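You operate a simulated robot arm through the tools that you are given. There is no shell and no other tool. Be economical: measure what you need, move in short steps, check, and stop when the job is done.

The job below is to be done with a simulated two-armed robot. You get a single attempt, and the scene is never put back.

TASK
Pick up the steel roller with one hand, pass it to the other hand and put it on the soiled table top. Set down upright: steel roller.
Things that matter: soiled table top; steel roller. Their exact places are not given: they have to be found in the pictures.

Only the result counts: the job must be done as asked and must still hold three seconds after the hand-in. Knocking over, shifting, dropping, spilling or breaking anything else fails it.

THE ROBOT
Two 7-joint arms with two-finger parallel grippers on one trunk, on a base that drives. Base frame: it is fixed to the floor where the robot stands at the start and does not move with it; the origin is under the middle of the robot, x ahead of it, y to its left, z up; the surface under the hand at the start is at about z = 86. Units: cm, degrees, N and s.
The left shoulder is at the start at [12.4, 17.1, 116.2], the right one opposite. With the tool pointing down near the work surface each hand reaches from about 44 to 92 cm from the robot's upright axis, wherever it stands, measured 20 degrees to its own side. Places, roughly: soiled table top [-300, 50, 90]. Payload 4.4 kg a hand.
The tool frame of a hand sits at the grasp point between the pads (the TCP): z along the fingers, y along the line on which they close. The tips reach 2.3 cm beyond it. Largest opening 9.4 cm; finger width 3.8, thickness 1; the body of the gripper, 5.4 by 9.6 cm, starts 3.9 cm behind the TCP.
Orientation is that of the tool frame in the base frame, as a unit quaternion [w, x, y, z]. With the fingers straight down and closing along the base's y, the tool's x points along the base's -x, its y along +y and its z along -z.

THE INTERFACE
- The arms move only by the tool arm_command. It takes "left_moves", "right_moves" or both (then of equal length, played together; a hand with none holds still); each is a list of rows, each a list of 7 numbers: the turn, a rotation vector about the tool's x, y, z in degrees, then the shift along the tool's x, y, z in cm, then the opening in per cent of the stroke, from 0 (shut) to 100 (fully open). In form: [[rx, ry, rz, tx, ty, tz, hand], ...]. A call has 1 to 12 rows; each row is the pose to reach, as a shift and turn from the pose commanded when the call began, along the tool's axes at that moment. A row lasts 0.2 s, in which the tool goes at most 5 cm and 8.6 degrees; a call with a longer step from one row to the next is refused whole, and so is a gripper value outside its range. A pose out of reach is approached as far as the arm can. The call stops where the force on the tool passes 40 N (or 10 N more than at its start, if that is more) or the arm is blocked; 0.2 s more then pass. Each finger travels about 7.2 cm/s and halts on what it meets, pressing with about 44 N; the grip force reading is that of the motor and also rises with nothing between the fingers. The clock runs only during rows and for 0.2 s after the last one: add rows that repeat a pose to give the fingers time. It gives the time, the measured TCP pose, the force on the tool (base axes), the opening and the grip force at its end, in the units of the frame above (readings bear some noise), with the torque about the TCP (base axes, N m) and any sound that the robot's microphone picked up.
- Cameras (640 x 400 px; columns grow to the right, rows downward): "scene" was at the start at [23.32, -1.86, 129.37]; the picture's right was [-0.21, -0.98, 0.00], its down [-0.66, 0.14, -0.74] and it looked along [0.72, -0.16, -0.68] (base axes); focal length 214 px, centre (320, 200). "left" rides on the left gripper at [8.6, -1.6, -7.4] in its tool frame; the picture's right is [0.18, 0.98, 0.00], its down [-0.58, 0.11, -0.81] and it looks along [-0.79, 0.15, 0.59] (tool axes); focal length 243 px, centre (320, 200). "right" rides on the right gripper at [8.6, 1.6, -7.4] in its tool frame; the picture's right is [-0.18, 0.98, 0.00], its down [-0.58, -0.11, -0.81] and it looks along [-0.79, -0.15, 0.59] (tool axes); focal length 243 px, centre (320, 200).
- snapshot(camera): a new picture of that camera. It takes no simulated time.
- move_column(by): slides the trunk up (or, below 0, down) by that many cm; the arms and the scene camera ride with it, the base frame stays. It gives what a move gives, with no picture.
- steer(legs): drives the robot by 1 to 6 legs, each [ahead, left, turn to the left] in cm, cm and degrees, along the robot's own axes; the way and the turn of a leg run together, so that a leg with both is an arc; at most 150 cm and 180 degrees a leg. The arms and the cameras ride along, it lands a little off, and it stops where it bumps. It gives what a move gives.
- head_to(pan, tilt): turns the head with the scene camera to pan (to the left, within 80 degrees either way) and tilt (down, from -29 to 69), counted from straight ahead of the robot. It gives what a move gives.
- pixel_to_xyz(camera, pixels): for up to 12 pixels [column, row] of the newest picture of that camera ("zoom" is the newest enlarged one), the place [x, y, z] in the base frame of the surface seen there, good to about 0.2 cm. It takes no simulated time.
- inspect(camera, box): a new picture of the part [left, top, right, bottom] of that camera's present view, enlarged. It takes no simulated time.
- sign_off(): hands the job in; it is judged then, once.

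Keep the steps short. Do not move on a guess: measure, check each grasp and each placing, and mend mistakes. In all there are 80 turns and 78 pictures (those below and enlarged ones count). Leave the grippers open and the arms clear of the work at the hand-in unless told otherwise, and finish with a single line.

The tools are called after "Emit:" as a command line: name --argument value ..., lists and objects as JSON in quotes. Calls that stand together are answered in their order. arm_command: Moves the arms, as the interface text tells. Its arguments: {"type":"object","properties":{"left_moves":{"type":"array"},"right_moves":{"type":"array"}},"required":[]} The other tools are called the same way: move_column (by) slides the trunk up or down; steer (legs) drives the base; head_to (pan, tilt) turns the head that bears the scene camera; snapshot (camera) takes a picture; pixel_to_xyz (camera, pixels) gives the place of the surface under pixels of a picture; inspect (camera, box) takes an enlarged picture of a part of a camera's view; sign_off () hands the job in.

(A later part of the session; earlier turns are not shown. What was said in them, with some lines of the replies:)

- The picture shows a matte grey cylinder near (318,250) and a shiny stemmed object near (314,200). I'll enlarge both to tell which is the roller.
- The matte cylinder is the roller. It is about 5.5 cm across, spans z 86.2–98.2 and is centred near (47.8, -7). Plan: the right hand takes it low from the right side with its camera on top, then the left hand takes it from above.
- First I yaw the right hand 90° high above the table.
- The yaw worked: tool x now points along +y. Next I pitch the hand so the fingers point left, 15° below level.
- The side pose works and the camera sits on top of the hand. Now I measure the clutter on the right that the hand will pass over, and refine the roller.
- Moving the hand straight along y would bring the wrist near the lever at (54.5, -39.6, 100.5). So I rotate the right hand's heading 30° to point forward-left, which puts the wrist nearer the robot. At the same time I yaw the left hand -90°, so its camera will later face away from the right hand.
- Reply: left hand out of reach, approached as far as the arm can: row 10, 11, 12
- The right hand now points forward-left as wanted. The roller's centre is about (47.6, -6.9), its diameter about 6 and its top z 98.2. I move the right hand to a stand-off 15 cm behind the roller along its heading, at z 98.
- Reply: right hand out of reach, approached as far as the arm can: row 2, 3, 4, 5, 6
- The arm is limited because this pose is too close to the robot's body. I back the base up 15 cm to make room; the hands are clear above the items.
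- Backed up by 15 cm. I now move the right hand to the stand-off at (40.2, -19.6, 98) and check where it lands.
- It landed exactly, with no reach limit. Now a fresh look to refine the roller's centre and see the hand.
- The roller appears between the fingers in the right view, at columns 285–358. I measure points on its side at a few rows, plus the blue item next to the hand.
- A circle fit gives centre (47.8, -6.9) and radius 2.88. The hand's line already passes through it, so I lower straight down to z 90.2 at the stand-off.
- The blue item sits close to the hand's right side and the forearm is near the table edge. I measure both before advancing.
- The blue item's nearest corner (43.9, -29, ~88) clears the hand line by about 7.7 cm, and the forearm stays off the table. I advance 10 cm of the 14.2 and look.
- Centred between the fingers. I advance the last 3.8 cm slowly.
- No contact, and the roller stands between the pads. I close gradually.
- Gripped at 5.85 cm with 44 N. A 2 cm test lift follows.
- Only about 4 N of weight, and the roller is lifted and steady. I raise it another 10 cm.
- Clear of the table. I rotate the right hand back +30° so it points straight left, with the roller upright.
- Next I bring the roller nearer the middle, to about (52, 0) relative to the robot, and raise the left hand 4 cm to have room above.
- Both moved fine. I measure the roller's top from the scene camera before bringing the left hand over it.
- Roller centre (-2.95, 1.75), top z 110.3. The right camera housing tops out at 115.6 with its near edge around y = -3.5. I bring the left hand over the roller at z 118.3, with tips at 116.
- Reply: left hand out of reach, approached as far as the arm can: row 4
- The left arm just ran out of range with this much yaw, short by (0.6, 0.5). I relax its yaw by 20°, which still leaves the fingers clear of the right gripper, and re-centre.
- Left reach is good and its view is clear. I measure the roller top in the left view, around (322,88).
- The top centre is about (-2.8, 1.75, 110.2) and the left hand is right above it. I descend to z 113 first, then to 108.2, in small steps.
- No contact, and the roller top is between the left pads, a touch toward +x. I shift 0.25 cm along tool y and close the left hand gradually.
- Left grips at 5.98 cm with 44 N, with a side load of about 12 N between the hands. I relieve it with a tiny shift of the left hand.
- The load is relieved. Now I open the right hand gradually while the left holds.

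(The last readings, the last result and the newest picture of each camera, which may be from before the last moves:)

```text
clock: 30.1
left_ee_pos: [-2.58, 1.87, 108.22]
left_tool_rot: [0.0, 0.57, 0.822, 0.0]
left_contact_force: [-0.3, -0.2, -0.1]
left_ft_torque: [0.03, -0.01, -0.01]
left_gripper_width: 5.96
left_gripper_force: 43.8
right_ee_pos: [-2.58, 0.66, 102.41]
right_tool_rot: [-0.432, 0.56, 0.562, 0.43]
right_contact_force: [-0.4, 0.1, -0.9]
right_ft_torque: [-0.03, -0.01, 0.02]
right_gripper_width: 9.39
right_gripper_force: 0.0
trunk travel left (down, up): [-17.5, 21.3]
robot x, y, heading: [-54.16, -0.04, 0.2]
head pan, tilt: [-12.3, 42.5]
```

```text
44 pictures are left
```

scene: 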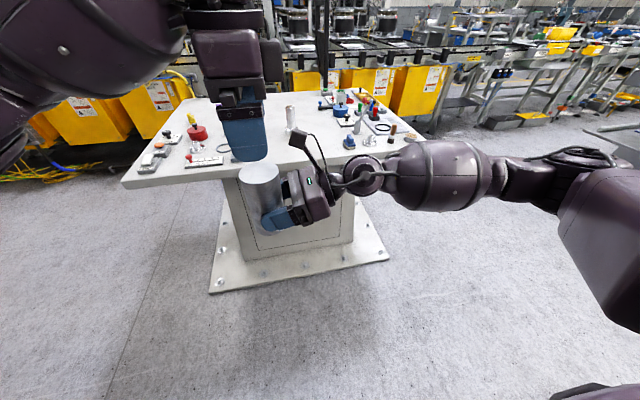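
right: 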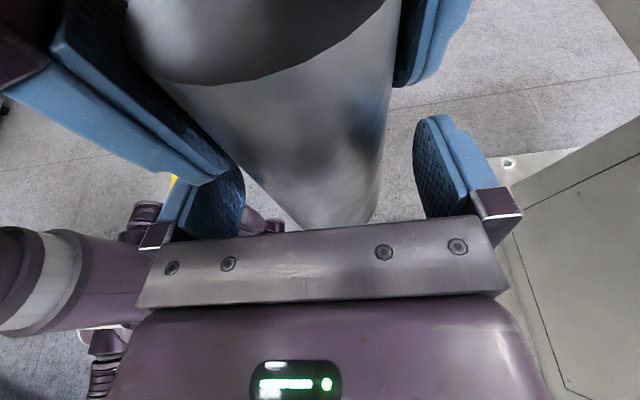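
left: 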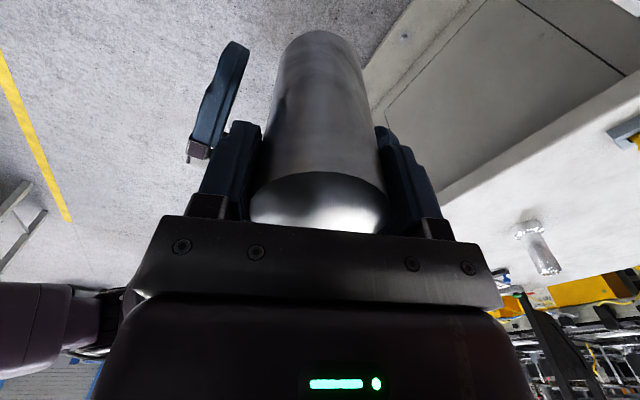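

The left hand alone holds the roller steady. I withdraw the right hand straight out along -y.

Emit:
arm_command --right_moves '[[0, 0, 0, -0.4, 0, -1.5, 100], [0, 0, 0, -1.0, 0, -3.9, 100], [0, 0, 0, -2.0, 0, -7.5, 100], [0, 0, 0, -3.0, 0, -11.2, 100], [0, 0, 0, -4.0, 0, -14.9, 100], [0, 0, 0, -5.0, 0, -18.6, 100]]'

Emit:
snapshot --camera "scene"

Emit:
snapshot --camera "left"

```text
clock: 31.5
left_ee_pos: [-2.58, 1.81, 108.15]
left_tool_rot: [0.001, 0.57, 0.822, 0.0]
left_contact_force: [0.1, -0.7, 0.8]
left_ft_torque: [-0.02, 0.01, 0.0]
left_gripper_width: 5.97
left_gripper_force: 44.1
right_ee_pos: [-2.4, -18.85, 102.4]
right_tool_rot: [-0.431, 0.56, 0.563, 0.429]
right_contact_force: [0.2, -0.1, 0.0]
right_ft_torque: [-0.02, 0.02, 0.0]
right_gripper_width: 9.39
right_gripper_force: 0.0
trunk travel left (down, up): [-17.5, 21.3]
robot x, y, heading: [-54.83, -0.26, 0.1]
head pan, tilt: [-12.3, 42.5]
```

```text
43 pictures are left
```

scene: 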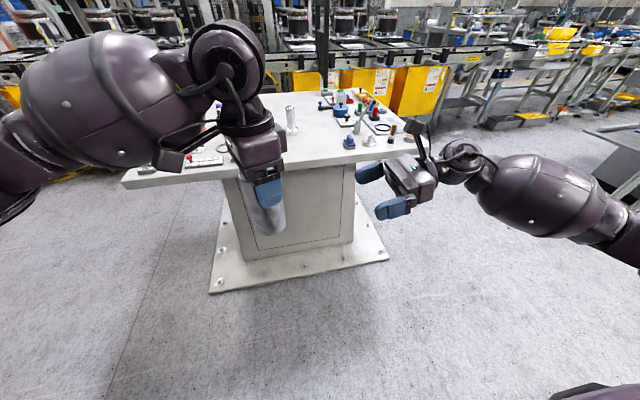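

```text
42 pictures are left
```

left: 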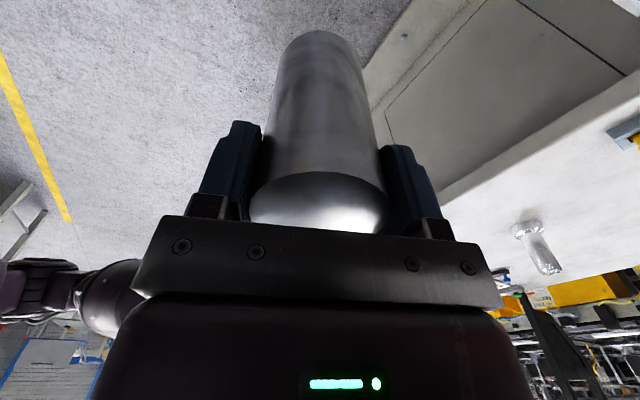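

Handover done. The target table is behind the robot, so I look to both sides before turning.

Emit:
head_to --pan 80 --tilt 30

Emit:
snapshot --camera "scene"

Emit:
head_to --pan -80 --tilt 30

Emit:
snapshot --camera "scene"

```text
clock: 33.1
left_ee_pos: [-2.54, 2.0, 108.19]
left_tool_rot: [0.001, 0.57, 0.822, 0.001]
left_contact_force: [-0.6, -0.1, 0.3]
left_ft_torque: [0.0, 0.03, -0.03]
left_gripper_width: 5.97
left_gripper_force: 43.7
right_ee_pos: [-2.35, -18.85, 102.44]
right_tool_rot: [-0.431, 0.56, 0.562, 0.429]
right_contact_force: [0.3, 1.1, -0.2]
right_ft_torque: [-0.02, 0.02, -0.01]
right_gripper_width: 9.41
right_gripper_force: 0.0
trunk travel left (down, up): [-17.5, 21.3]
robot x, y, heading: [-54.57, -0.25, 0.1]
head pan, tilt: [80.0, 30.0]
```

```text
41 pictures are left
```

scene: 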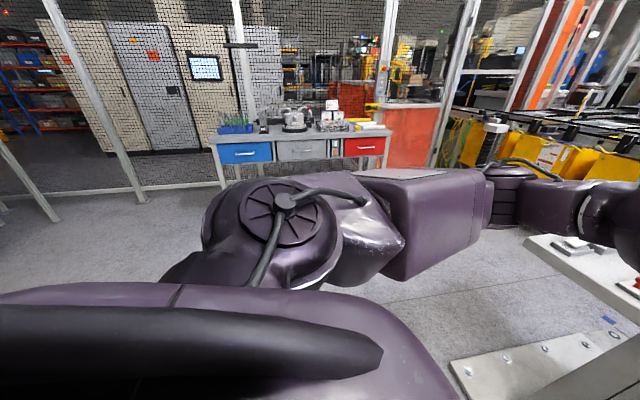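

```text
clock: 35.6
left_ee_pos: [-2.54, 1.93, 108.07]
left_tool_rot: [0.0, 0.57, 0.822, 0.0]
left_contact_force: [0.0, 0.5, -0.1]
left_ft_torque: [0.01, 0.01, -0.04]
left_gripper_width: 5.98
left_gripper_force: 43.8
right_ee_pos: [-2.35, -18.86, 102.47]
right_tool_rot: [-0.431, 0.56, 0.562, 0.43]
right_contact_force: [-0.1, -0.3, 0.2]
right_ft_torque: [0.01, -0.02, 0.03]
right_gripper_width: 9.4
right_gripper_force: 0.1
trunk travel left (down, up): [-17.5, 21.3]
robot x, y, heading: [-54.44, -0.17, 0.2]
head pan, tilt: [-80.0, 30.0]
```

```text
40 pictures are left
```

scene: 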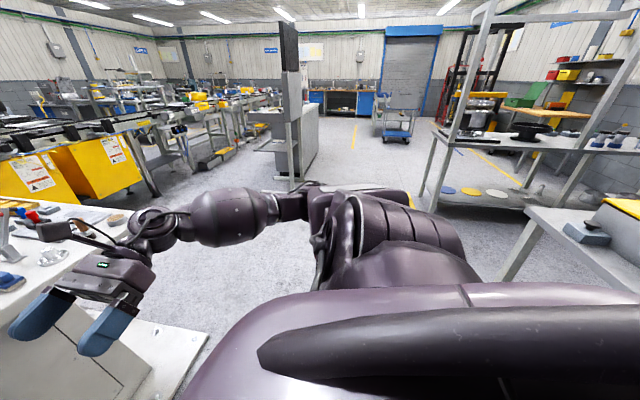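

I see a bench to the left, and a rack plus another table to the right-rear. I measure their distances.

Emit:
pixel_to_xyz --camera "scene" --pixels '[[528, 210], [505, 275], [600, 232], [635, 262], [425, 208], [550, 215], [440, 155], [635, 215], [300, 180]]'

Emit:
steer --legs '[[0, 0, 80]]'

Emit:
head_to --pan 70 --tilt 30

Emit:
snapshot --camera "scene"

```text
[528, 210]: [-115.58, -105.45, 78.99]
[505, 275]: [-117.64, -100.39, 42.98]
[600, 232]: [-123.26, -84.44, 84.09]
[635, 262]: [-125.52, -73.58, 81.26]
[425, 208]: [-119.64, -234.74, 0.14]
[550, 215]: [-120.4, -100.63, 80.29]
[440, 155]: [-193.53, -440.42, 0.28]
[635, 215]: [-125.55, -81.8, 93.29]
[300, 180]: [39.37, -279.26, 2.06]
```

```text
clock: 39.4
left_ee_pos: [-46.79, 51.36, 108.19]
left_tool_rot: [0.0, -0.083, 0.997, 0.0]
left_contact_force: [-1.1, -1.0, -0.5]
left_ft_torque: [0.01, 0.02, -0.04]
left_gripper_width: 5.93
left_gripper_force: 43.3
right_ee_pos: [-26.25, 47.67, 102.43]
right_tool_rot: [-0.606, 0.073, 0.79, 0.056]
right_contact_force: [0.0, 0.1, 0.1]
right_ft_torque: [0.01, -0.02, 0.03]
right_gripper_width: 9.4
right_gripper_force: 0.0
trunk travel left (down, up): [-17.5, 21.3]
robot x, y, heading: [-54.55, -0.46, 79.0]
head pan, tilt: [-80.0, 30.0]
```

```text
clock: 41.7
left_ee_pos: [-46.74, 51.4, 108.17]
left_tool_rot: [0.0, -0.083, 0.997, 0.0]
left_contact_force: [0.2, -0.4, 0.6]
left_ft_torque: [-0.02, -0.01, 0.0]
left_gripper_width: 5.96
left_gripper_force: 43.9
right_ee_pos: [-26.23, 47.59, 102.43]
right_tool_rot: [-0.607, 0.073, 0.789, 0.056]
right_contact_force: [-0.4, -0.1, 0.3]
right_ft_torque: [0.03, -0.02, -0.02]
right_gripper_width: 9.41
right_gripper_force: 0.1
trunk travel left (down, up): [-17.5, 21.3]
robot x, y, heading: [-54.45, 0.11, 79.5]
head pan, tilt: [70.0, 30.0]
```

```text
39 pictures are left
```

scene: 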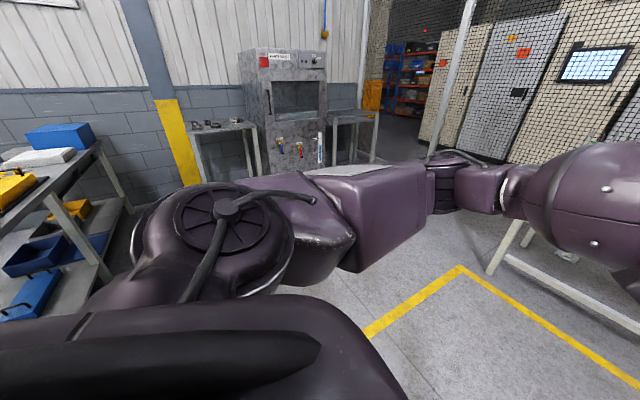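

I see a cabinet machine with a small table on each side, at (225,127) and (355,118). One of these is likely the soiled table. I enlarge and measure.

Emit:
inspect --camera "scene" --box '[170, 40, 400, 190]'

Emit:
pixel_to_xyz --camera "scene" --pixels '[[195, 130], [222, 126], [255, 124], [335, 118], [375, 115], [290, 100], [100, 135], [45, 170], [100, 275], [440, 280], [500, 255], [240, 180]]'

```text
2.67 times, centred on (285, 115) of scene
```

zoom: 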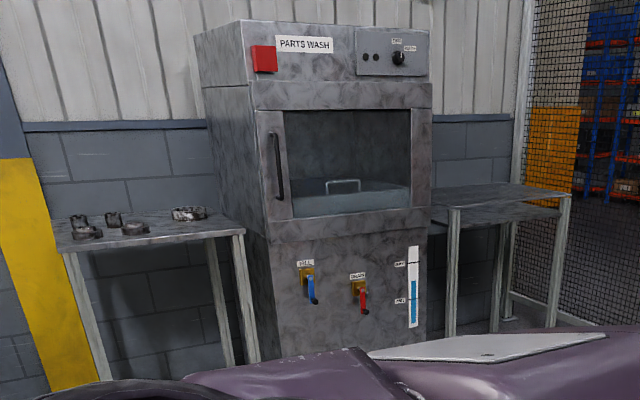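

```text
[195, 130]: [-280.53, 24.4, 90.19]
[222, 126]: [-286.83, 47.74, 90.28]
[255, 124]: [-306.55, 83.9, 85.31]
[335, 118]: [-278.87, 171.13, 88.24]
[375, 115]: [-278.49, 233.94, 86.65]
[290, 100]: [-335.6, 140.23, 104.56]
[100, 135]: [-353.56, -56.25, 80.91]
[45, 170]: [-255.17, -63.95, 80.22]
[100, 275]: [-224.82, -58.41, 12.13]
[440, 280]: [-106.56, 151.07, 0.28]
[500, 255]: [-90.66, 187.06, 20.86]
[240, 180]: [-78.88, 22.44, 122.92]
```

The left table carries dirty parts beside the "PARTS WASH" machine and its top is at z 90.2 near (-287, 48), so it matches the given place. I turn to face it (heading 180°), drive part way and look again.

Emit:
steer --legs '[[0, 0, 100.5], [100, -45, 0]]'

Emit:
head_to --pan 0 --tilt 30

Emit:
snapshot --camera "scene"

```text
clock: 51.6
left_ee_pos: [-207.76, 41.75, 108.13]
left_tool_rot: [0.0, 0.826, -0.563, 0.0]
left_contact_force: [0.0, -0.8, 0.0]
left_ft_torque: [-0.01, 0.01, 0.0]
left_gripper_width: 5.94
left_gripper_force: 43.7
right_ee_pos: [-208.41, 62.57, 102.39]
right_tool_rot: [0.426, 0.566, -0.555, 0.435]
right_contact_force: [0.1, 0.5, 0.2]
right_ft_torque: [-0.02, 0.0, -0.01]
right_gripper_width: 9.4
right_gripper_force: 0.0
trunk travel left (down, up): [-17.5, 21.3]
robot x, y, heading: [-155.76, 44.55, -178.7]
head pan, tilt: [70.0, 30.0]
```

```text
clock: 53.0
left_ee_pos: [-207.82, 41.68, 108.19]
left_tool_rot: [0.0, 0.826, -0.563, 0.0]
left_contact_force: [0.3, -1.0, -0.5]
left_ft_torque: [-0.01, -0.05, 0.03]
left_gripper_width: 5.96
left_gripper_force: 44.2
right_ee_pos: [-208.42, 62.55, 102.33]
right_tool_rot: [0.426, 0.567, -0.555, 0.435]
right_contact_force: [0.2, 0.1, 0.3]
right_ft_torque: [0.0, -0.03, 0.02]
right_gripper_width: 9.4
right_gripper_force: 0.1
trunk travel left (down, up): [-17.5, 21.3]
robot x, y, heading: [-155.71, 44.58, -178.5]
head pan, tilt: [0.0, 30.0]
```

```text
37 pictures are left
```

scene: 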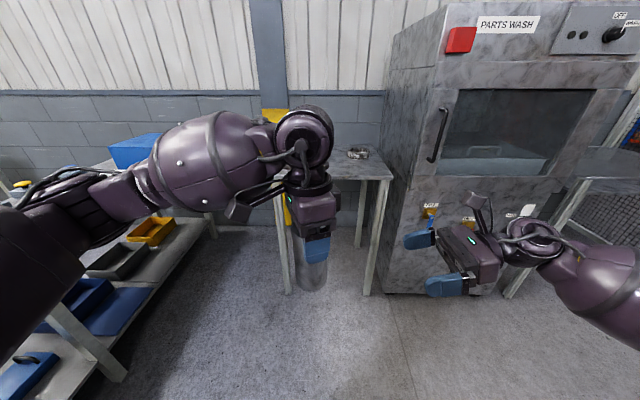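

The machine stands to the right, so the right arm could hit it when driving in. I measure its front, the table and the bench on the left.

Emit:
pixel_to_xyz --camera "scene" --pixels '[[392, 178], [345, 178], [350, 165], [388, 270], [420, 200], [435, 150], [440, 100], [358, 152], [275, 195], [190, 215], [230, 212], [120, 165]]'

Emit:
inspect --camera "scene" --box '[240, 120, 420, 300]'

```text
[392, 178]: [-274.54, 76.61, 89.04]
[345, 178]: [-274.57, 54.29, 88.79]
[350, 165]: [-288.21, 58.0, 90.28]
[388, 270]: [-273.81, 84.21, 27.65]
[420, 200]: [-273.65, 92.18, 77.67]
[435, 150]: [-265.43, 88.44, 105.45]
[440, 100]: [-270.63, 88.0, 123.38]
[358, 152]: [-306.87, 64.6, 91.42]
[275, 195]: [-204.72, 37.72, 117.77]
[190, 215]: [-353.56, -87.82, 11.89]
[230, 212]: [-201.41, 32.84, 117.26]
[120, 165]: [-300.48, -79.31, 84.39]
```

```text
2.22 times, centred on (330, 210) of scene
```

zoom: 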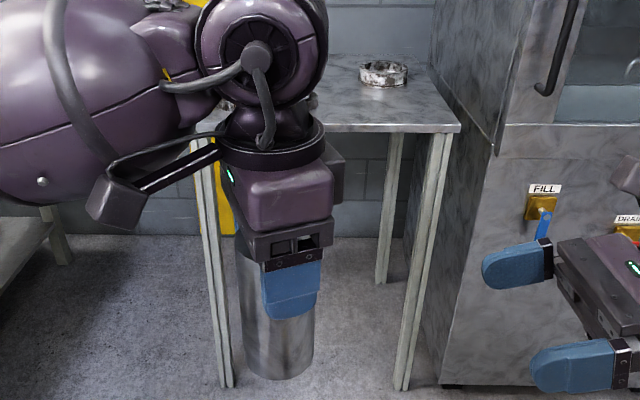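

Table front edge is x ≈ -275, it spans y ≈ 23 to 77 and the top is z 90.3. The machine front is at x ≈ -273 with its handle at -265, for y > 84. Before driving in I tuck the right arm back to its compact downward pose.

Emit:
arm_command --right_moves '[[0, -7.5, 0, 0.9, -0.7, -1.17, 100], [0, -15, 0, 1.8, -1.4, -2.34, 100], [0, -22.5, 0, 2.7, -2.1, -3.5, 100], [0, -30, 0, 3.6, -2.8, -4.7, 100], [0, -37.5, 0, 4.5, -3.5, -5.86, 100], [0, -45, 0, 5.4, -4.2, -7.0, 100], [0, -52.5, 0, 6.3, -4.9, -8.2, 100], [0, -60, 0, 7.2, -5.6, -9.4, 100], [0, -67.5, 0, 8.1, -6.3, -10.5, 100], [0, -75, 0, 8.97, -7, -11.72, 100]]'

Emit:
arm_command --right_moves '[[0, 0, -7.5, 0, 0, 0, 100], [0, 0, -15, 0, 0, 0, 100], [0, 0, -22.5, 0, 0, 0, 100], [0, 0, -30, 0, 0, 0, 100], [0, 0, -37.5, 0, 0, 0, 100], [0, 0, -45, 0, 0, 0, 100], [0, 0, -52.5, 0, 0, 0, 100], [0, 0, -60, 0, 0, 0, 100], [0, 0, -67.5, 0, 0, 0, 100], [0, 0, -75, 0, 0, 0, 100], [0, 0, -82.5, 0, 0, 0, 100], [0, 0, -90, 0, 0, 0, 100]]'

Emit:
head_to --pan -15 --tilt 35

Emit:
snapshot --camera "scene"

```text
clock: 55.2
left_ee_pos: [-207.83, 41.66, 108.12]
left_tool_rot: [0.0, 0.826, -0.564, 0.0]
left_contact_force: [0.9, -0.1, 0.4]
left_ft_torque: [-0.01, 0.01, 0.0]
left_gripper_width: 5.97
left_gripper_force: 43.6
right_ee_pos: [-201.49, 71.63, 114.2]
right_tool_rot: [0.0, 0.714, -0.7, 0.0]
right_contact_force: [-0.1, -0.2, 0.1]
right_ft_torque: [-0.02, -0.04, -0.02]
right_gripper_width: 9.39
right_gripper_force: 0.1
trunk travel left (down, up): [-17.5, 21.3]
robot x, y, heading: [-155.87, 44.59, -178.6]
head pan, tilt: [0.0, 30.0]
```

```text
clock: 57.8
left_ee_pos: [-207.85, 41.64, 108.15]
left_tool_rot: [0.0, 0.826, -0.564, 0.0]
left_contact_force: [-0.1, -0.4, -0.1]
left_ft_torque: [-0.03, 0.01, 0.0]
left_gripper_width: 5.93
left_gripper_force: 44.5
right_ee_pos: [-201.58, 71.59, 114.1]
right_tool_rot: [0.0, 1.0, 0.011, 0.0]
right_contact_force: [0.1, -0.5, 0.3]
right_ft_torque: [0.01, -0.01, 0.0]
right_gripper_width: 9.4
right_gripper_force: 0.1
trunk travel left (down, up): [-17.5, 21.3]
robot x, y, heading: [-155.92, 44.38, -178.7]
head pan, tilt: [0.0, 30.0]
```

```text
clock: 58.6
left_ee_pos: [-207.9, 41.73, 108.11]
left_tool_rot: [0.0, 0.826, -0.563, 0.0]
left_contact_force: [-0.3, 0.2, -0.6]
left_ft_torque: [-0.03, -0.02, 0.01]
left_gripper_width: 5.95
left_gripper_force: 44.2
right_ee_pos: [-201.46, 71.67, 114.06]
right_tool_rot: [0.0, 1.0, 0.01, 0.0]
right_contact_force: [-0.3, -0.2, 0.0]
right_ft_torque: [0.0, 0.02, 0.01]
right_gripper_width: 9.39
right_gripper_force: 0.0
trunk travel left (down, up): [-17.5, 21.3]
robot x, y, heading: [-155.9, 44.57, -178.8]
head pan, tilt: [-15.0, 35.0]
```

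```text
35 pictures are left
```

scene: 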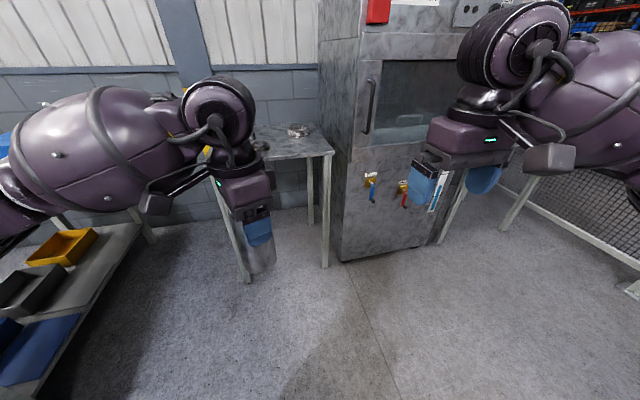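

Right arm tucked. I drive 42 cm ahead; the roller then stays before the table edge and the right hand stays clear of the machine.

Emit:
steer --legs '[[42, 0, -1.2]]'

Emit:
head_to --pan 0 --tilt 40

Emit:
snapshot --camera "scene"

Emit:
snapshot --camera "right"

```text
clock: 61.2
left_ee_pos: [-249.75, 42.09, 108.08]
left_tool_rot: [0.0, 0.822, -0.57, 0.0]
left_contact_force: [-0.6, -0.4, 0.2]
left_ft_torque: [-0.03, -0.03, -0.01]
left_gripper_width: 5.97
left_gripper_force: 43.7
right_ee_pos: [-243.0, 71.83, 114.09]
right_tool_rot: [0.0, 1.0, 0.003, -0.001]
right_contact_force: [0.3, 0.5, 0.3]
right_ft_torque: [-0.03, -0.04, 0.0]
right_gripper_width: 9.4
right_gripper_force: 0.0
trunk travel left (down, up): [-17.5, 21.3]
robot x, y, heading: [-198.1, 43.99, -179.5]
head pan, tilt: [-15.0, 35.0]
```

```text
clock: 61.9
left_ee_pos: [-249.79, 42.06, 108.18]
left_tool_rot: [0.0, 0.822, -0.569, 0.0]
left_contact_force: [0.9, 1.0, 0.1]
left_ft_torque: [0.01, -0.03, 0.02]
left_gripper_width: 5.97
left_gripper_force: 44.0
right_ee_pos: [-242.94, 71.92, 114.06]
right_tool_rot: [0.0, 1.0, 0.002, 0.0]
right_contact_force: [-0.4, -0.9, -0.5]
right_ft_torque: [0.04, 0.04, 0.03]
right_gripper_width: 9.43
right_gripper_force: 0.1
trunk travel left (down, up): [-17.5, 21.3]
robot x, y, heading: [-197.7, 44.03, -179.7]
head pan, tilt: [0.0, 40.0]
```

```text
34 pictures are left
```

scene: 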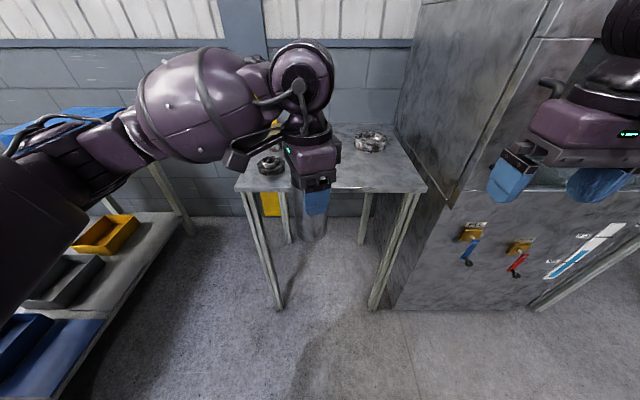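

```text
33 pictures are left
```

right: 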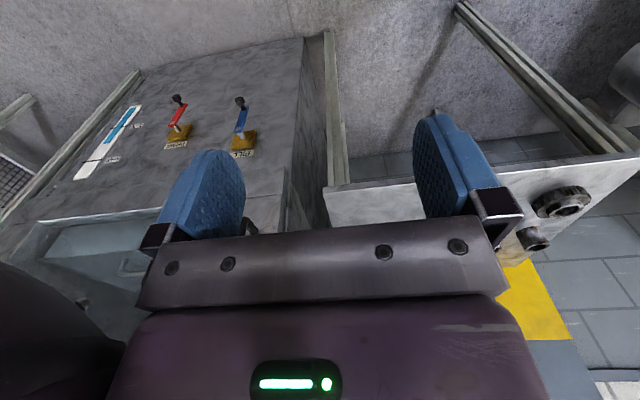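

I can see the table with dirty parts on its left at (270,163) and the ring at (370,140). I measure the parts, edges and a free spot at the front right.

Emit:
pixel_to_xyz --camera "scene" --pixels '[[270, 163], [284, 163], [370, 133], [358, 143], [375, 152], [385, 146], [360, 188], [415, 188], [345, 165], [370, 170], [240, 185], [395, 160]]'

Emit:
pixel_to_xyz --camera "right" --pixels '[[560, 187], [534, 200], [590, 190], [535, 232], [520, 240], [380, 205], [340, 190]]'

```text
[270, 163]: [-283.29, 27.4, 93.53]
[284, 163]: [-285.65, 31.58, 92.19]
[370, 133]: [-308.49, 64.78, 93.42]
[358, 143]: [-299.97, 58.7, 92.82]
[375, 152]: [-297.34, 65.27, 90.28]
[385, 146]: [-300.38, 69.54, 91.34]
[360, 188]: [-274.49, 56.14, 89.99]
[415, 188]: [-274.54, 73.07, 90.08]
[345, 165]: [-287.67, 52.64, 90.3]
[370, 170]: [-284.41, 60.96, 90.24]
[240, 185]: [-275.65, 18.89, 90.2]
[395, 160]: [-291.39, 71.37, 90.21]
```

```text
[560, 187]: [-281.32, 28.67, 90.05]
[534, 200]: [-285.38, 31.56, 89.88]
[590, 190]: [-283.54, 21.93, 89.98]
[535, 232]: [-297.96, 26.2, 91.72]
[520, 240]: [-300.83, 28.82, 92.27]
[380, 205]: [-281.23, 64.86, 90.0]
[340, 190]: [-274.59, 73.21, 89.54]
```

A further part may be hidden behind the left hand near y ≈ 42. I check with the left camera and an enlarged right view.

Emit:
snapshot --camera "left"

Emit:
inspect --camera "right" --box '[320, 130, 640, 330]'

Emit:
inspect --camera "scene" --box '[230, 110, 430, 250]'

```text
32 pictures are left
```

left: 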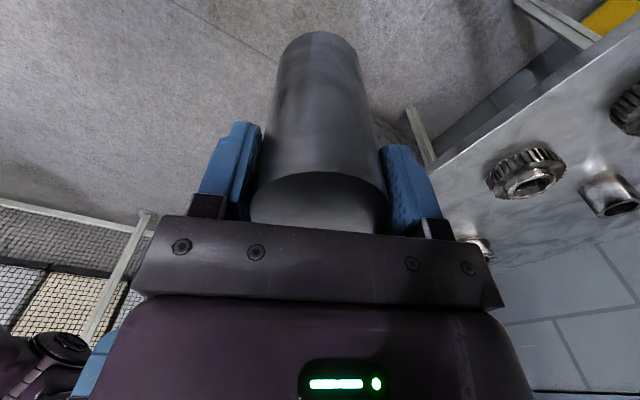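

```text
2.00 times, centred on (480, 230) of right
```

zoom: 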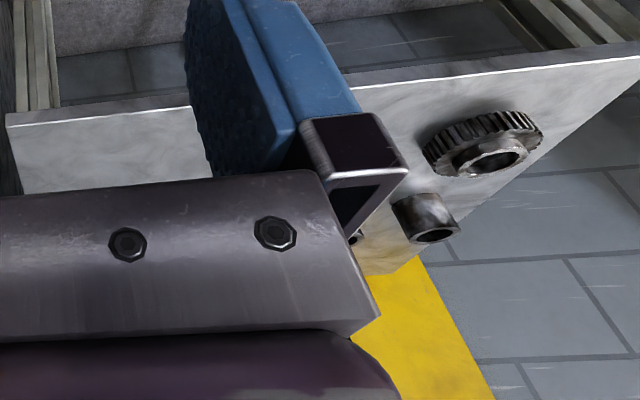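

```text
2.86 times, centred on (330, 180) of scene
```

zoom: 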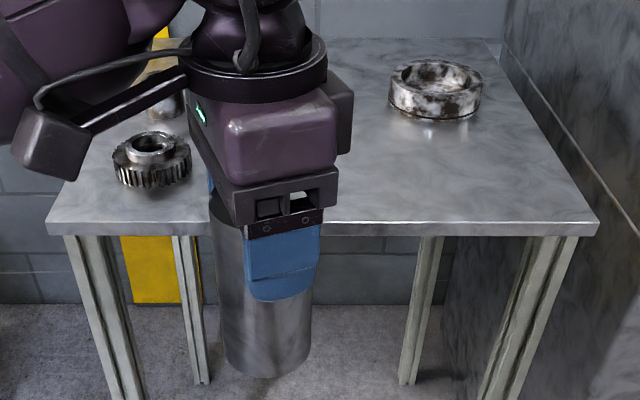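

The left view shows parts at (525,178), (608,195), (635,105) and a sliver at (478,243). I measure them all.

Emit:
pixel_to_xyz --camera "left" --pixels '[[525, 160], [490, 178], [562, 165], [592, 190], [608, 170], [630, 115], [478, 242], [486, 247], [470, 238], [455, 180], [540, 240]]'

```text
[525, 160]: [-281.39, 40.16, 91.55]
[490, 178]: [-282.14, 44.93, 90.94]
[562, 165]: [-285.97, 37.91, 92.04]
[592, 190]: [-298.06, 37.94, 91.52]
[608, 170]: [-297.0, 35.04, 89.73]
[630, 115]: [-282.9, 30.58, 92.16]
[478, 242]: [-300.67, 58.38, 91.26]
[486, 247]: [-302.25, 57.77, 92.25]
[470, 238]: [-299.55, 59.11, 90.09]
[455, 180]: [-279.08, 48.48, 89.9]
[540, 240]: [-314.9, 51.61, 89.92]
```

Free spot: (-282.5, 62), about 13 cm from the gear at (-284, 41), 10 cm from the ring, 8 cm from the front edge and 22 cm from the machine. I drive 10 ahead and 12 to the right so the left arm can reach it.

Emit:
steer --legs '[[10, -12, 0]]'

Emit:
snapshot --camera "scene"

```text
clock: 63.6
left_ee_pos: [-259.71, 54.45, 108.04]
left_tool_rot: [0.001, 0.822, -0.57, 0.001]
left_contact_force: [-0.2, 0.4, -1.1]
left_ft_torque: [-0.02, 0.0, -0.02]
left_gripper_width: 5.92
left_gripper_force: 44.3
right_ee_pos: [-252.88, 84.18, 113.98]
right_tool_rot: [0.0, 1.0, 0.0, 0.0]
right_contact_force: [0.0, -0.3, -0.7]
right_ft_torque: [-0.02, -0.05, 0.02]
right_gripper_width: 9.37
right_gripper_force: 0.1
trunk travel left (down, up): [-17.5, 21.3]
robot x, y, heading: [-207.63, 56.02, -179.8]
head pan, tilt: [0.0, 40.0]
```

```text
29 pictures are left
```

scene: 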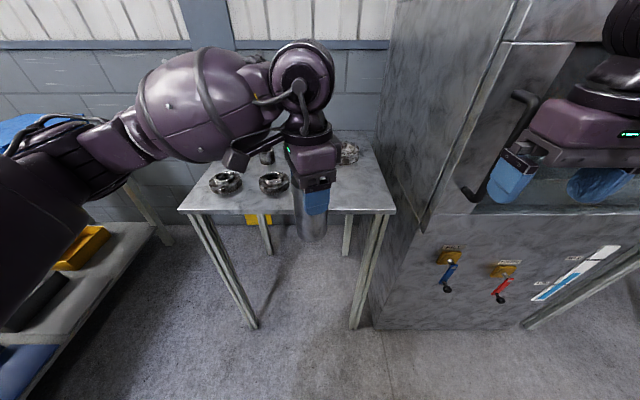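

I now move the left hand level to above the spot (-282.5, 62); the roller's bottom is at about z 98.

Emit:
arm_command --left_moves '[[0, 0, 0, -2.51, 3.12, 0, 0], [0, 0, 0, -5.02, 6.24, 0, 0], [0, 0, 0, -7.53, 9.36, 0, 0], [0, 0, 0, -10.05, 12.48, 0, 0], [0, 0, 0, -12.56, 15.6, 0, 0], [0, 0, 0, -15.07, 18.72, 0, 0], [0, 0, 0, -15.07, 18.72, 0, 0]]'

Emit:
snapshot --camera "scene"

Emit:
snapshot --camera "left"

```text
clock: 65.2
left_ee_pos: [-270.13, 57.89, 108.07]
left_tool_rot: [0.0, 0.821, -0.571, 0.001]
left_contact_force: [-0.6, 0.1, 0.5]
left_ft_torque: [-0.01, 0.0, 0.01]
left_gripper_width: 5.94
left_gripper_force: 44.0
left hand out of reach, approached as far as the arm can: row 3, 4, 5, 6, 7
right_ee_pos: [-252.72, 84.12, 114.16]
right_tool_rot: [0.0, 1.0, 0.002, 0.0]
right_contact_force: [0.4, -0.2, 0.5]
right_ft_torque: [0.0, 0.04, 0.02]
right_gripper_width: 9.43
right_gripper_force: 0.0
trunk travel left (down, up): [-17.5, 21.3]
robot x, y, heading: [-207.95, 55.95, -179.8]
head pan, tilt: [0.0, 40.0]
```

```text
28 pictures are left
```

scene: 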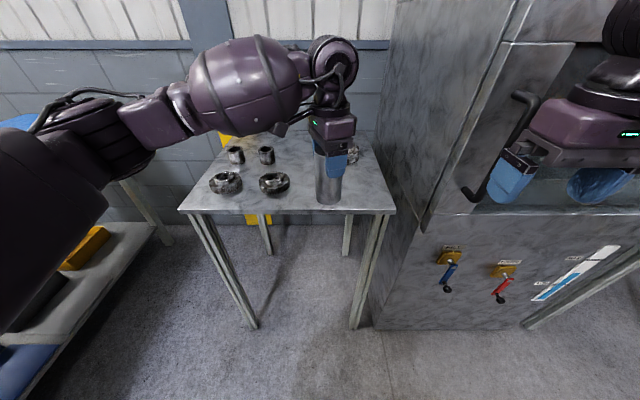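

```text
27 pictures are left
```

left: 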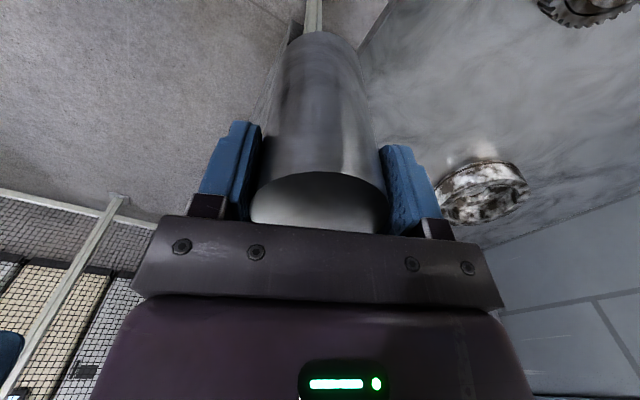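

The yaw limits reach. I turn the left wrist back by 50° (the roller is round, so this is harmless), then go on.

Emit:
arm_command --left_moves '[[0, 0, -7.2, 0, 0, 0, 0], [0, 0, -14.4, 0, 0, 0, 0], [0, 0, -21.5, 0, 0, 0, 0], [0, 0, -28.6, 0, 0, 0, 0], [0, 0, -35.8, 0, 0, 0, 0], [0, 0, -43, 0, 0, 0, 0], [0, 0, -50, 0, 0, 0, 0]]'

```text
clock: 66.8
left_ee_pos: [-270.39, 57.91, 108.22]
left_tool_rot: [0.0, 0.986, -0.169, 0.0]
left_contact_force: [-0.1, -0.1, -0.5]
left_ft_torque: [0.01, -0.02, -0.01]
left_gripper_width: 5.95
left_gripper_force: 44.3
right_ee_pos: [-252.88, 84.08, 114.07]
right_tool_rot: [0.0, 1.0, 0.001, 0.0]
right_contact_force: [0.2, 0.4, -0.5]
right_ft_torque: [0.0, 0.02, -0.01]
right_gripper_width: 9.39
right_gripper_force: 0.1
trunk travel left (down, up): [-17.5, 21.3]
robot x, y, heading: [-207.49, 56.05, -179.9]
head pan, tilt: [0.0, 40.0]
```

Now I move to the spot.

Emit:
arm_command --left_moves '[[0, 0, 0, -3.2, 0.05, 0, 0], [0, 0, 0, -6.4, 0.1, 0, 0], [0, 0, 0, -9.6, 0.15, 0, 0], [0, 0, 0, -12.88, 0.2, 0, 0], [0, 0, 0, -12.88, 0.2, 0, 0]]'

Emit:
snapshot --camera "scene"

Emit:
snapshot --camera "left"

```text
clock: 68.0
left_ee_pos: [-282.78, 62.09, 108.26]
left_tool_rot: [0.0, 0.985, -0.171, 0.0]
left_contact_force: [0.1, 0.0, -0.4]
left_ft_torque: [-0.03, 0.02, -0.01]
left_gripper_width: 5.93
left_gripper_force: 44.5
right_ee_pos: [-252.89, 84.14, 114.15]
right_tool_rot: [0.0, 1.0, 0.001, 0.0]
right_contact_force: [-0.5, -0.1, -1.1]
right_ft_torque: [0.0, -0.02, -0.06]
right_gripper_width: 9.39
right_gripper_force: 0.0
trunk travel left (down, up): [-17.5, 21.3]
robot x, y, heading: [-207.52, 55.88, -179.8]
head pan, tilt: [0.0, 40.0]
```

```text
26 pictures are left
```

scene: 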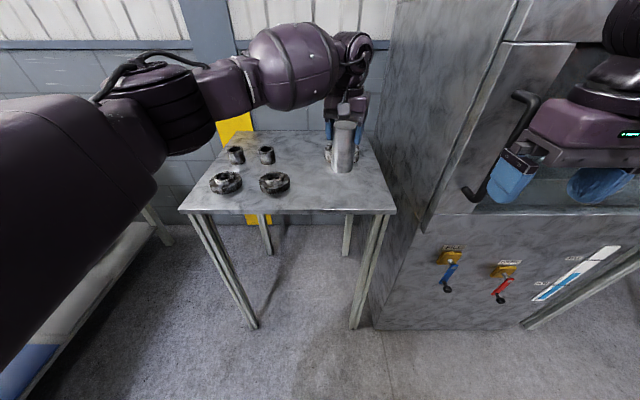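

```text
25 pictures are left
```

left: 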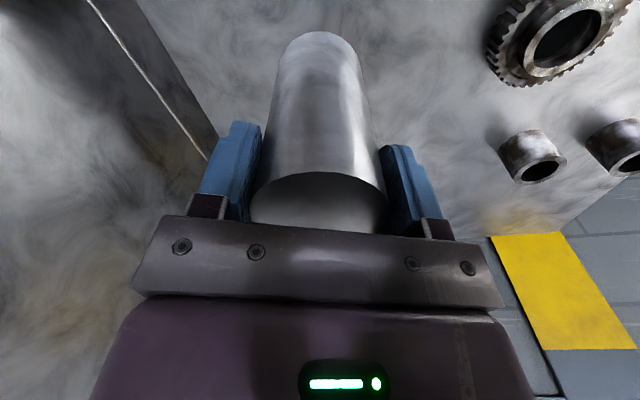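

Above the spot, with the forearm high over the parts. I enlarge to check verticality and the gap under the roller.

Emit:
inspect --camera "scene" --box '[290, 80, 410, 220]'

Emit:
pixel_to_xyz --camera "zoom" --pixels '[[297, 130], [297, 180], [297, 220], [297, 255], [270, 220], [330, 220], [420, 280]]'

```text
2.86 times, centred on (350, 150) of scene
```

zoom: 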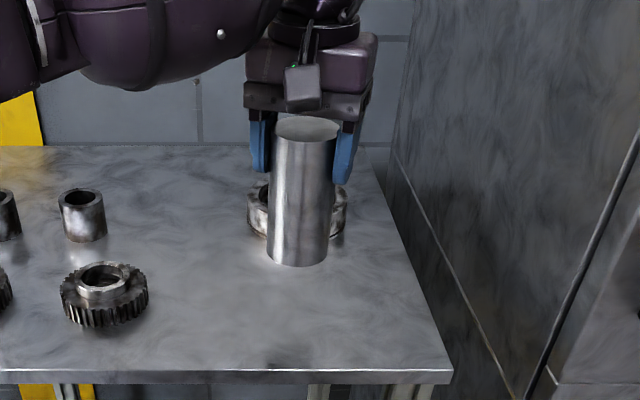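

```text
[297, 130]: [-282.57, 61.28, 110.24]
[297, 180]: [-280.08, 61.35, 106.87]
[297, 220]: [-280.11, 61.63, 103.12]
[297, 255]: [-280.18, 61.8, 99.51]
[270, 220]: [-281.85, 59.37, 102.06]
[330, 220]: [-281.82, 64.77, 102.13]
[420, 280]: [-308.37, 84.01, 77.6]
```

The roller is vertical, with side x at -280.1 along its height. Its bottom is about z 98.2, so about 7.9 cm to go. I lower 7.4 cm first.

Emit:
arm_command --left_moves '[[0, 0, 0, 0, 0, 2, 0], [0, 0, 0, 0, 0, 4, 0], [0, 0, 0, 0, 0, 5.5, 0], [0, 0, 0, 0, 0, 6.5, 0], [0, 0, 0, 0, 0, 7.1, 0], [0, 0, 0, 0, 0, 7.4, 0], [0, 0, 0, 0, 0, 7.4, 0]]'

Emit:
inspect --camera "scene" --box '[290, 80, 410, 220]'

```text
clock: 69.7
left_ee_pos: [-282.69, 62.13, 100.81]
left_tool_rot: [0.0, 0.985, -0.171, -0.001]
left_contact_force: [-0.2, -0.8, 0.8]
left_ft_torque: [0.03, -0.01, 0.01]
left_gripper_width: 5.95
left_gripper_force: 44.0
right_ee_pos: [-252.84, 84.1, 114.08]
right_tool_rot: [0.0, 1.0, 0.001, 0.0]
right_contact_force: [-0.6, 0.0, 0.2]
right_ft_torque: [0.0, 0.0, 0.03]
right_gripper_width: 9.41
right_gripper_force: 0.1
trunk travel left (down, up): [-17.5, 21.3]
robot x, y, heading: [-207.76, 56.67, -179.9]
head pan, tilt: [0.0, 40.0]
```

```text
2.86 times, centred on (350, 150) of scene
```

zoom: 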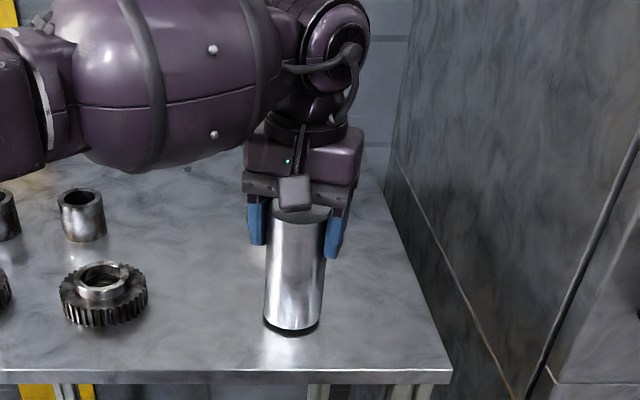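

Almost down, with a thin gap left. I lower in 0.15 cm steps and watch the force.

Emit:
arm_command --left_moves '[[0, 0, 0, 0, 0, 0.15, 0], [0, 0, 0, 0, 0, 0.3, 0], [0, 0, 0, 0, 0, 0.4, 0], [0, 0, 0, 0, 0, 0.4, 0]]'

```text
clock: 70.7
left_ee_pos: [-282.73, 62.05, 100.35]
left_tool_rot: [0.0, 0.985, -0.17, 0.0]
left_contact_force: [-0.1, -0.2, 0.4]
left_ft_torque: [0.03, -0.03, 0.0]
left_gripper_width: 5.96
left_gripper_force: 43.8
right_ee_pos: [-252.86, 84.07, 114.08]
right_tool_rot: [0.001, 1.0, 0.001, 0.0]
right_contact_force: [-0.6, 0.0, 0.0]
right_ft_torque: [0.01, 0.01, -0.02]
right_gripper_width: 9.38
right_gripper_force: 0.1
trunk travel left (down, up): [-17.5, 21.3]
robot x, y, heading: [-207.39, 56.4, -180.0]
head pan, tilt: [0.0, 40.0]
```

Emit:
arm_command --left_moves '[[0, 0, 0, 0, 0, 0.1, 0], [0, 0, 0, 0, 0, 0.1, 0]]'

Emit:
inspect --camera "scene" --box '[320, 120, 380, 210]'

```text
clock: 71.2
left_ee_pos: [-282.68, 61.99, 100.22]
left_tool_rot: [0.0, 0.985, -0.171, 0.0]
left_contact_force: [-0.9, -0.1, 0.8]
left_ft_torque: [0.01, 0.0, 0.02]
left_gripper_width: 5.94
left_gripper_force: 44.1
right_ee_pos: [-252.91, 84.11, 114.08]
right_tool_rot: [0.0, 1.0, 0.001, 0.0]
right_contact_force: [0.0, -0.3, -0.3]
right_ft_torque: [-0.01, 0.02, -0.01]
right_gripper_width: 9.37
right_gripper_force: 0.0
trunk travel left (down, up): [-17.5, 21.3]
robot x, y, heading: [-207.14, 56.33, -179.9]
head pan, tilt: [0.0, 40.0]
```

```text
4.44 times, centred on (350, 165) of scene
```

zoom: 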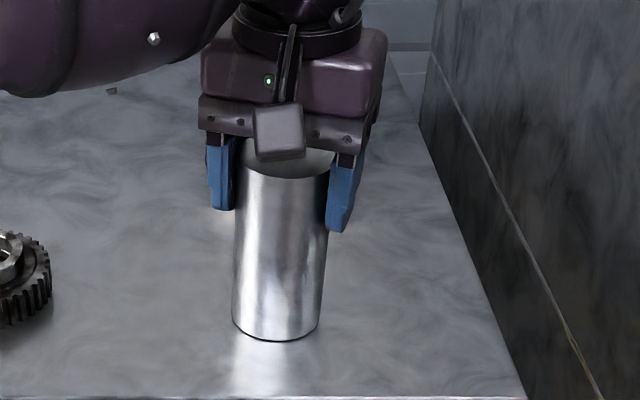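

Looks nearly touching, but no clear contact force yet. Two more 0.1 cm steps.

Emit:
arm_command --left_moves '[[0, 0, 0, 0, 0, 0.1, 0], [0, 0, 0, 0, 0, 0.1, 0]]'

Emit:
arm_command --left_moves '[[0, 0, 0, 0, 0, 0.1, 0], [0, 0, 0, 0, 0, 0.1, 0]]'

```text
clock: 71.8
left_ee_pos: [-282.55, 62.04, 100.11]
left_tool_rot: [0.0, 0.985, -0.17, 0.0]
left_contact_force: [-0.8, 0.6, 0.6]
left_ft_torque: [-0.01, 0.0, 0.02]
left_gripper_width: 5.96
left_gripper_force: 43.6
right_ee_pos: [-252.89, 84.23, 114.16]
right_tool_rot: [0.0, 1.0, 0.0, -0.001]
right_contact_force: [-0.4, 0.1, -0.7]
right_ft_torque: [0.02, -0.04, 0.0]
right_gripper_width: 9.4
right_gripper_force: 0.1
trunk travel left (down, up): [-17.5, 21.3]
robot x, y, heading: [-207.44, 55.85, -180.1]
head pan, tilt: [0.0, 40.0]
```

```text
clock: 72.5
left_ee_pos: [-282.64, 61.98, 100.13]
left_tool_rot: [0.0, 0.985, -0.171, 0.0]
left_contact_force: [-1.2, -0.3, -0.1]
left_ft_torque: [-0.04, 0.0, -0.02]
left_gripper_width: 5.96
left_gripper_force: 43.4
right_ee_pos: [-252.78, 84.14, 114.09]
right_tool_rot: [0.0, 1.0, 0.001, 0.001]
right_contact_force: [0.4, -0.6, -0.1]
right_ft_torque: [0.01, 0.0, -0.03]
right_gripper_width: 9.37
right_gripper_force: 0.0
trunk travel left (down, up): [-17.5, 21.3]
robot x, y, heading: [-207.77, 56.3, -179.7]
head pan, tilt: [0.0, 40.0]
```

I check the roller's top and lower edge heights in an enlarged view.

Emit:
inspect --camera "scene" --box '[325, 150, 375, 205]'

Emit:
pixel_to_xyz --camera "zoom" --pixels '[[240, 260], [240, 300], [240, 320], [240, 330], [240, 338], [240, 346], [240, 354], [240, 362], [180, 60], [300, 60]]'

```text
7.27 times, centred on (350, 178) of scene
```

zoom: 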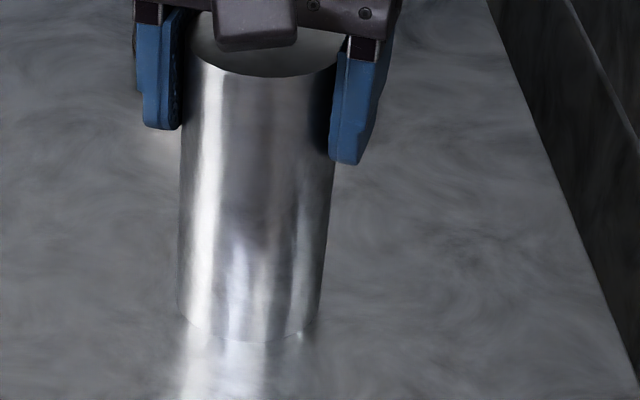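

```text
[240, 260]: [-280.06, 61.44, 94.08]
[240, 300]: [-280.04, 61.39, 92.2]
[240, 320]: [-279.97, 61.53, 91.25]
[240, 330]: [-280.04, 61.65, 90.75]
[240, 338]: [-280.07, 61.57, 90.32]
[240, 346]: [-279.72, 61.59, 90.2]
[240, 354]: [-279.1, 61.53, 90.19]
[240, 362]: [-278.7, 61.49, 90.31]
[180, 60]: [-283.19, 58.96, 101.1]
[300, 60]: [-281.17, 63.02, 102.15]
```

The dark gap is gone and the side runs straight into the table at z 90.3. One more 0.1 cm step to confirm contact.

Emit:
arm_command --left_moves '[[0, 0, 0, 0, 0, 0.1, 0], [0, 0, 0, 0, 0, 0.1, 0]]'

```text
clock: 73.0
left_ee_pos: [-282.64, 62.09, 100.17]
left_tool_rot: [-0.001, 0.985, -0.17, -0.001]
left_contact_force: [-1.1, -1.1, 6.2]
left_ft_torque: [-0.09, -0.11, -0.01]
left_gripper_width: 5.94
left_gripper_force: 43.7
right_ee_pos: [-252.76, 84.08, 114.2]
right_tool_rot: [0.0, 1.0, 0.001, 0.0]
right_contact_force: [-0.4, -0.3, -0.3]
right_ft_torque: [0.02, 0.01, 0.0]
right_gripper_width: 9.41
right_gripper_force: 0.1
trunk travel left (down, up): [-17.5, 21.3]
robot x, y, heading: [-207.77, 56.43, -179.9]
head pan, tilt: [0.0, 40.0]
```

Contact: 6 N upward. I open the left hand gently.

Emit:
arm_command --left_moves '[[0, 0, 0, 0, 0, 0, 62], [0, 0, 0, 0, 0, 0, 66], [0, 0, 0, 0, 0, 0, 72], [0, 0, 0, 0, 0, 0, 82], [0, 0, 0, 0, 0, 0, 92], [0, 0, 0, 0, 0, 0, 100], [0, 0, 0, 0, 0, 0, 100]]'

Emit:
inspect --camera "scene" --box '[310, 110, 390, 210]'

Emit:
snapshot --camera "left"

```text
clock: 74.7
left_ee_pos: [-282.56, 62.12, 100.09]
left_tool_rot: [0.0, 0.985, -0.17, 0.001]
left_contact_force: [0.0, 0.6, -0.7]
left_ft_torque: [-0.01, 0.02, 0.02]
left_gripper_width: 9.39
left_gripper_force: 0.1
right_ee_pos: [-252.88, 84.02, 114.0]
right_tool_rot: [0.0, 1.0, 0.001, 0.0]
right_contact_force: [-0.3, 0.3, 0.0]
right_ft_torque: [0.01, -0.02, 0.01]
right_gripper_width: 9.4
right_gripper_force: 0.1
trunk travel left (down, up): [-17.5, 21.3]
robot x, y, heading: [-207.52, 56.52, -179.9]
head pan, tilt: [0.0, 40.0]
```

```text
4.00 times, centred on (350, 160) of scene
```

zoom: 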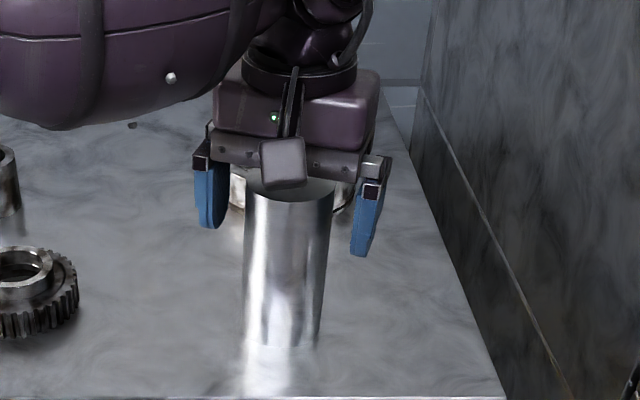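

```text
19 pictures are left
```

left: 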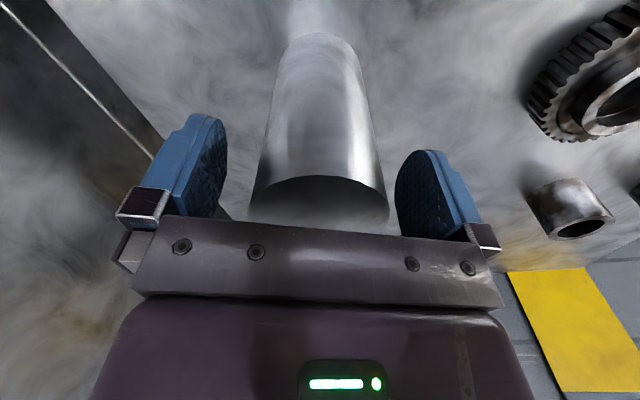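

Released, and the roller stands upright and centred between the open fingers. I raise the left hand 14 cm straight up.

Emit:
arm_command --left_moves '[[0, 0, 0, 0, 0, -1.5, 100], [0, 0, 0, 0, 0, -3.5, 100], [0, 0, 0, 0, 0, -6.5, 100], [0, 0, 0, 0, 0, -10, 100], [0, 0, 0, 0, 0, -14, 100]]'

Emit:
snapshot --camera "scene"

```text
clock: 75.8
left_ee_pos: [-282.49, 62.18, 114.03]
left_tool_rot: [0.001, 0.985, -0.17, -0.001]
left_contact_force: [0.2, -1.2, 0.3]
left_ft_torque: [0.0, 0.04, 0.01]
left_gripper_width: 9.39
left_gripper_force: 0.0
right_ee_pos: [-252.77, 84.25, 114.17]
right_tool_rot: [0.0, 1.0, 0.001, -0.001]
right_contact_force: [-0.2, -0.2, 0.5]
right_ft_torque: [0.04, 0.04, -0.01]
right_gripper_width: 9.4
right_gripper_force: 0.0
trunk travel left (down, up): [-17.5, 21.3]
robot x, y, heading: [-207.47, 56.18, -179.5]
head pan, tilt: [0.0, 40.0]
```

```text
18 pictures are left
```

scene: 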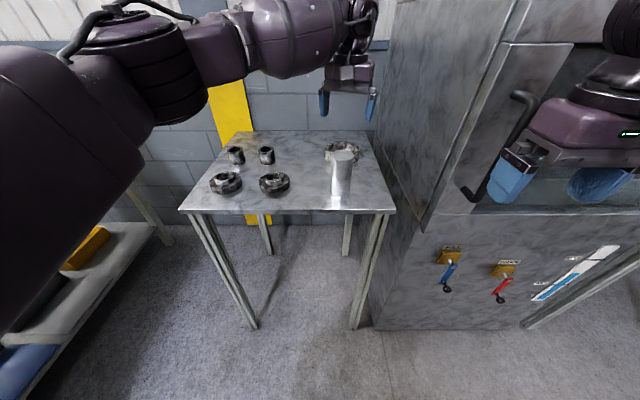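

The roller stands upright on the soiled table and the other parts are unmoved. I back the robot straight off 35 cm, with all the hand well above the roller's top at 102.3, and check once more.

Emit:
steer --legs '[[-35, 0, 0]]'

Emit:
inspect --camera "scene" --box '[200, 60, 440, 260]'

```text
clock: 78.1
left_ee_pos: [-247.91, 62.51, 113.87]
left_tool_rot: [0.001, 0.985, -0.172, 0.001]
left_contact_force: [-0.2, -0.6, -0.6]
left_ft_torque: [0.0, -0.03, 0.03]
left_gripper_width: 9.41
left_gripper_force: 0.0
right_ee_pos: [-218.15, 84.24, 114.01]
right_tool_rot: [0.0, 1.0, -0.001, 0.0]
right_contact_force: [0.2, 0.5, 0.4]
right_ft_torque: [-0.04, 0.01, -0.03]
right_gripper_width: 9.39
right_gripper_force: 0.0
trunk travel left (down, up): [-17.5, 21.3]
robot x, y, heading: [-173.21, 56.04, 180.0]
head pan, tilt: [0.0, 40.0]
```

```text
2.00 times, centred on (320, 160) of scene
```

zoom: 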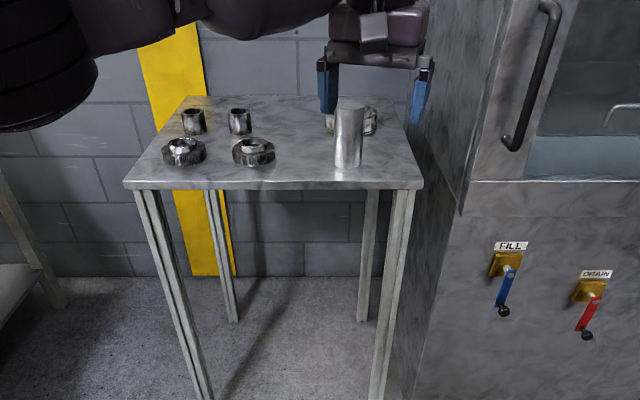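

The roller is upright on the table, everything else looks undisturbed, both grippers are open and the arms are clear. I hand the job in.

Emit:
sign_off

```text
The job is handed in.
```

The steel roller was picked up with the right hand, passed to the left, and set upright on the soiled table top.
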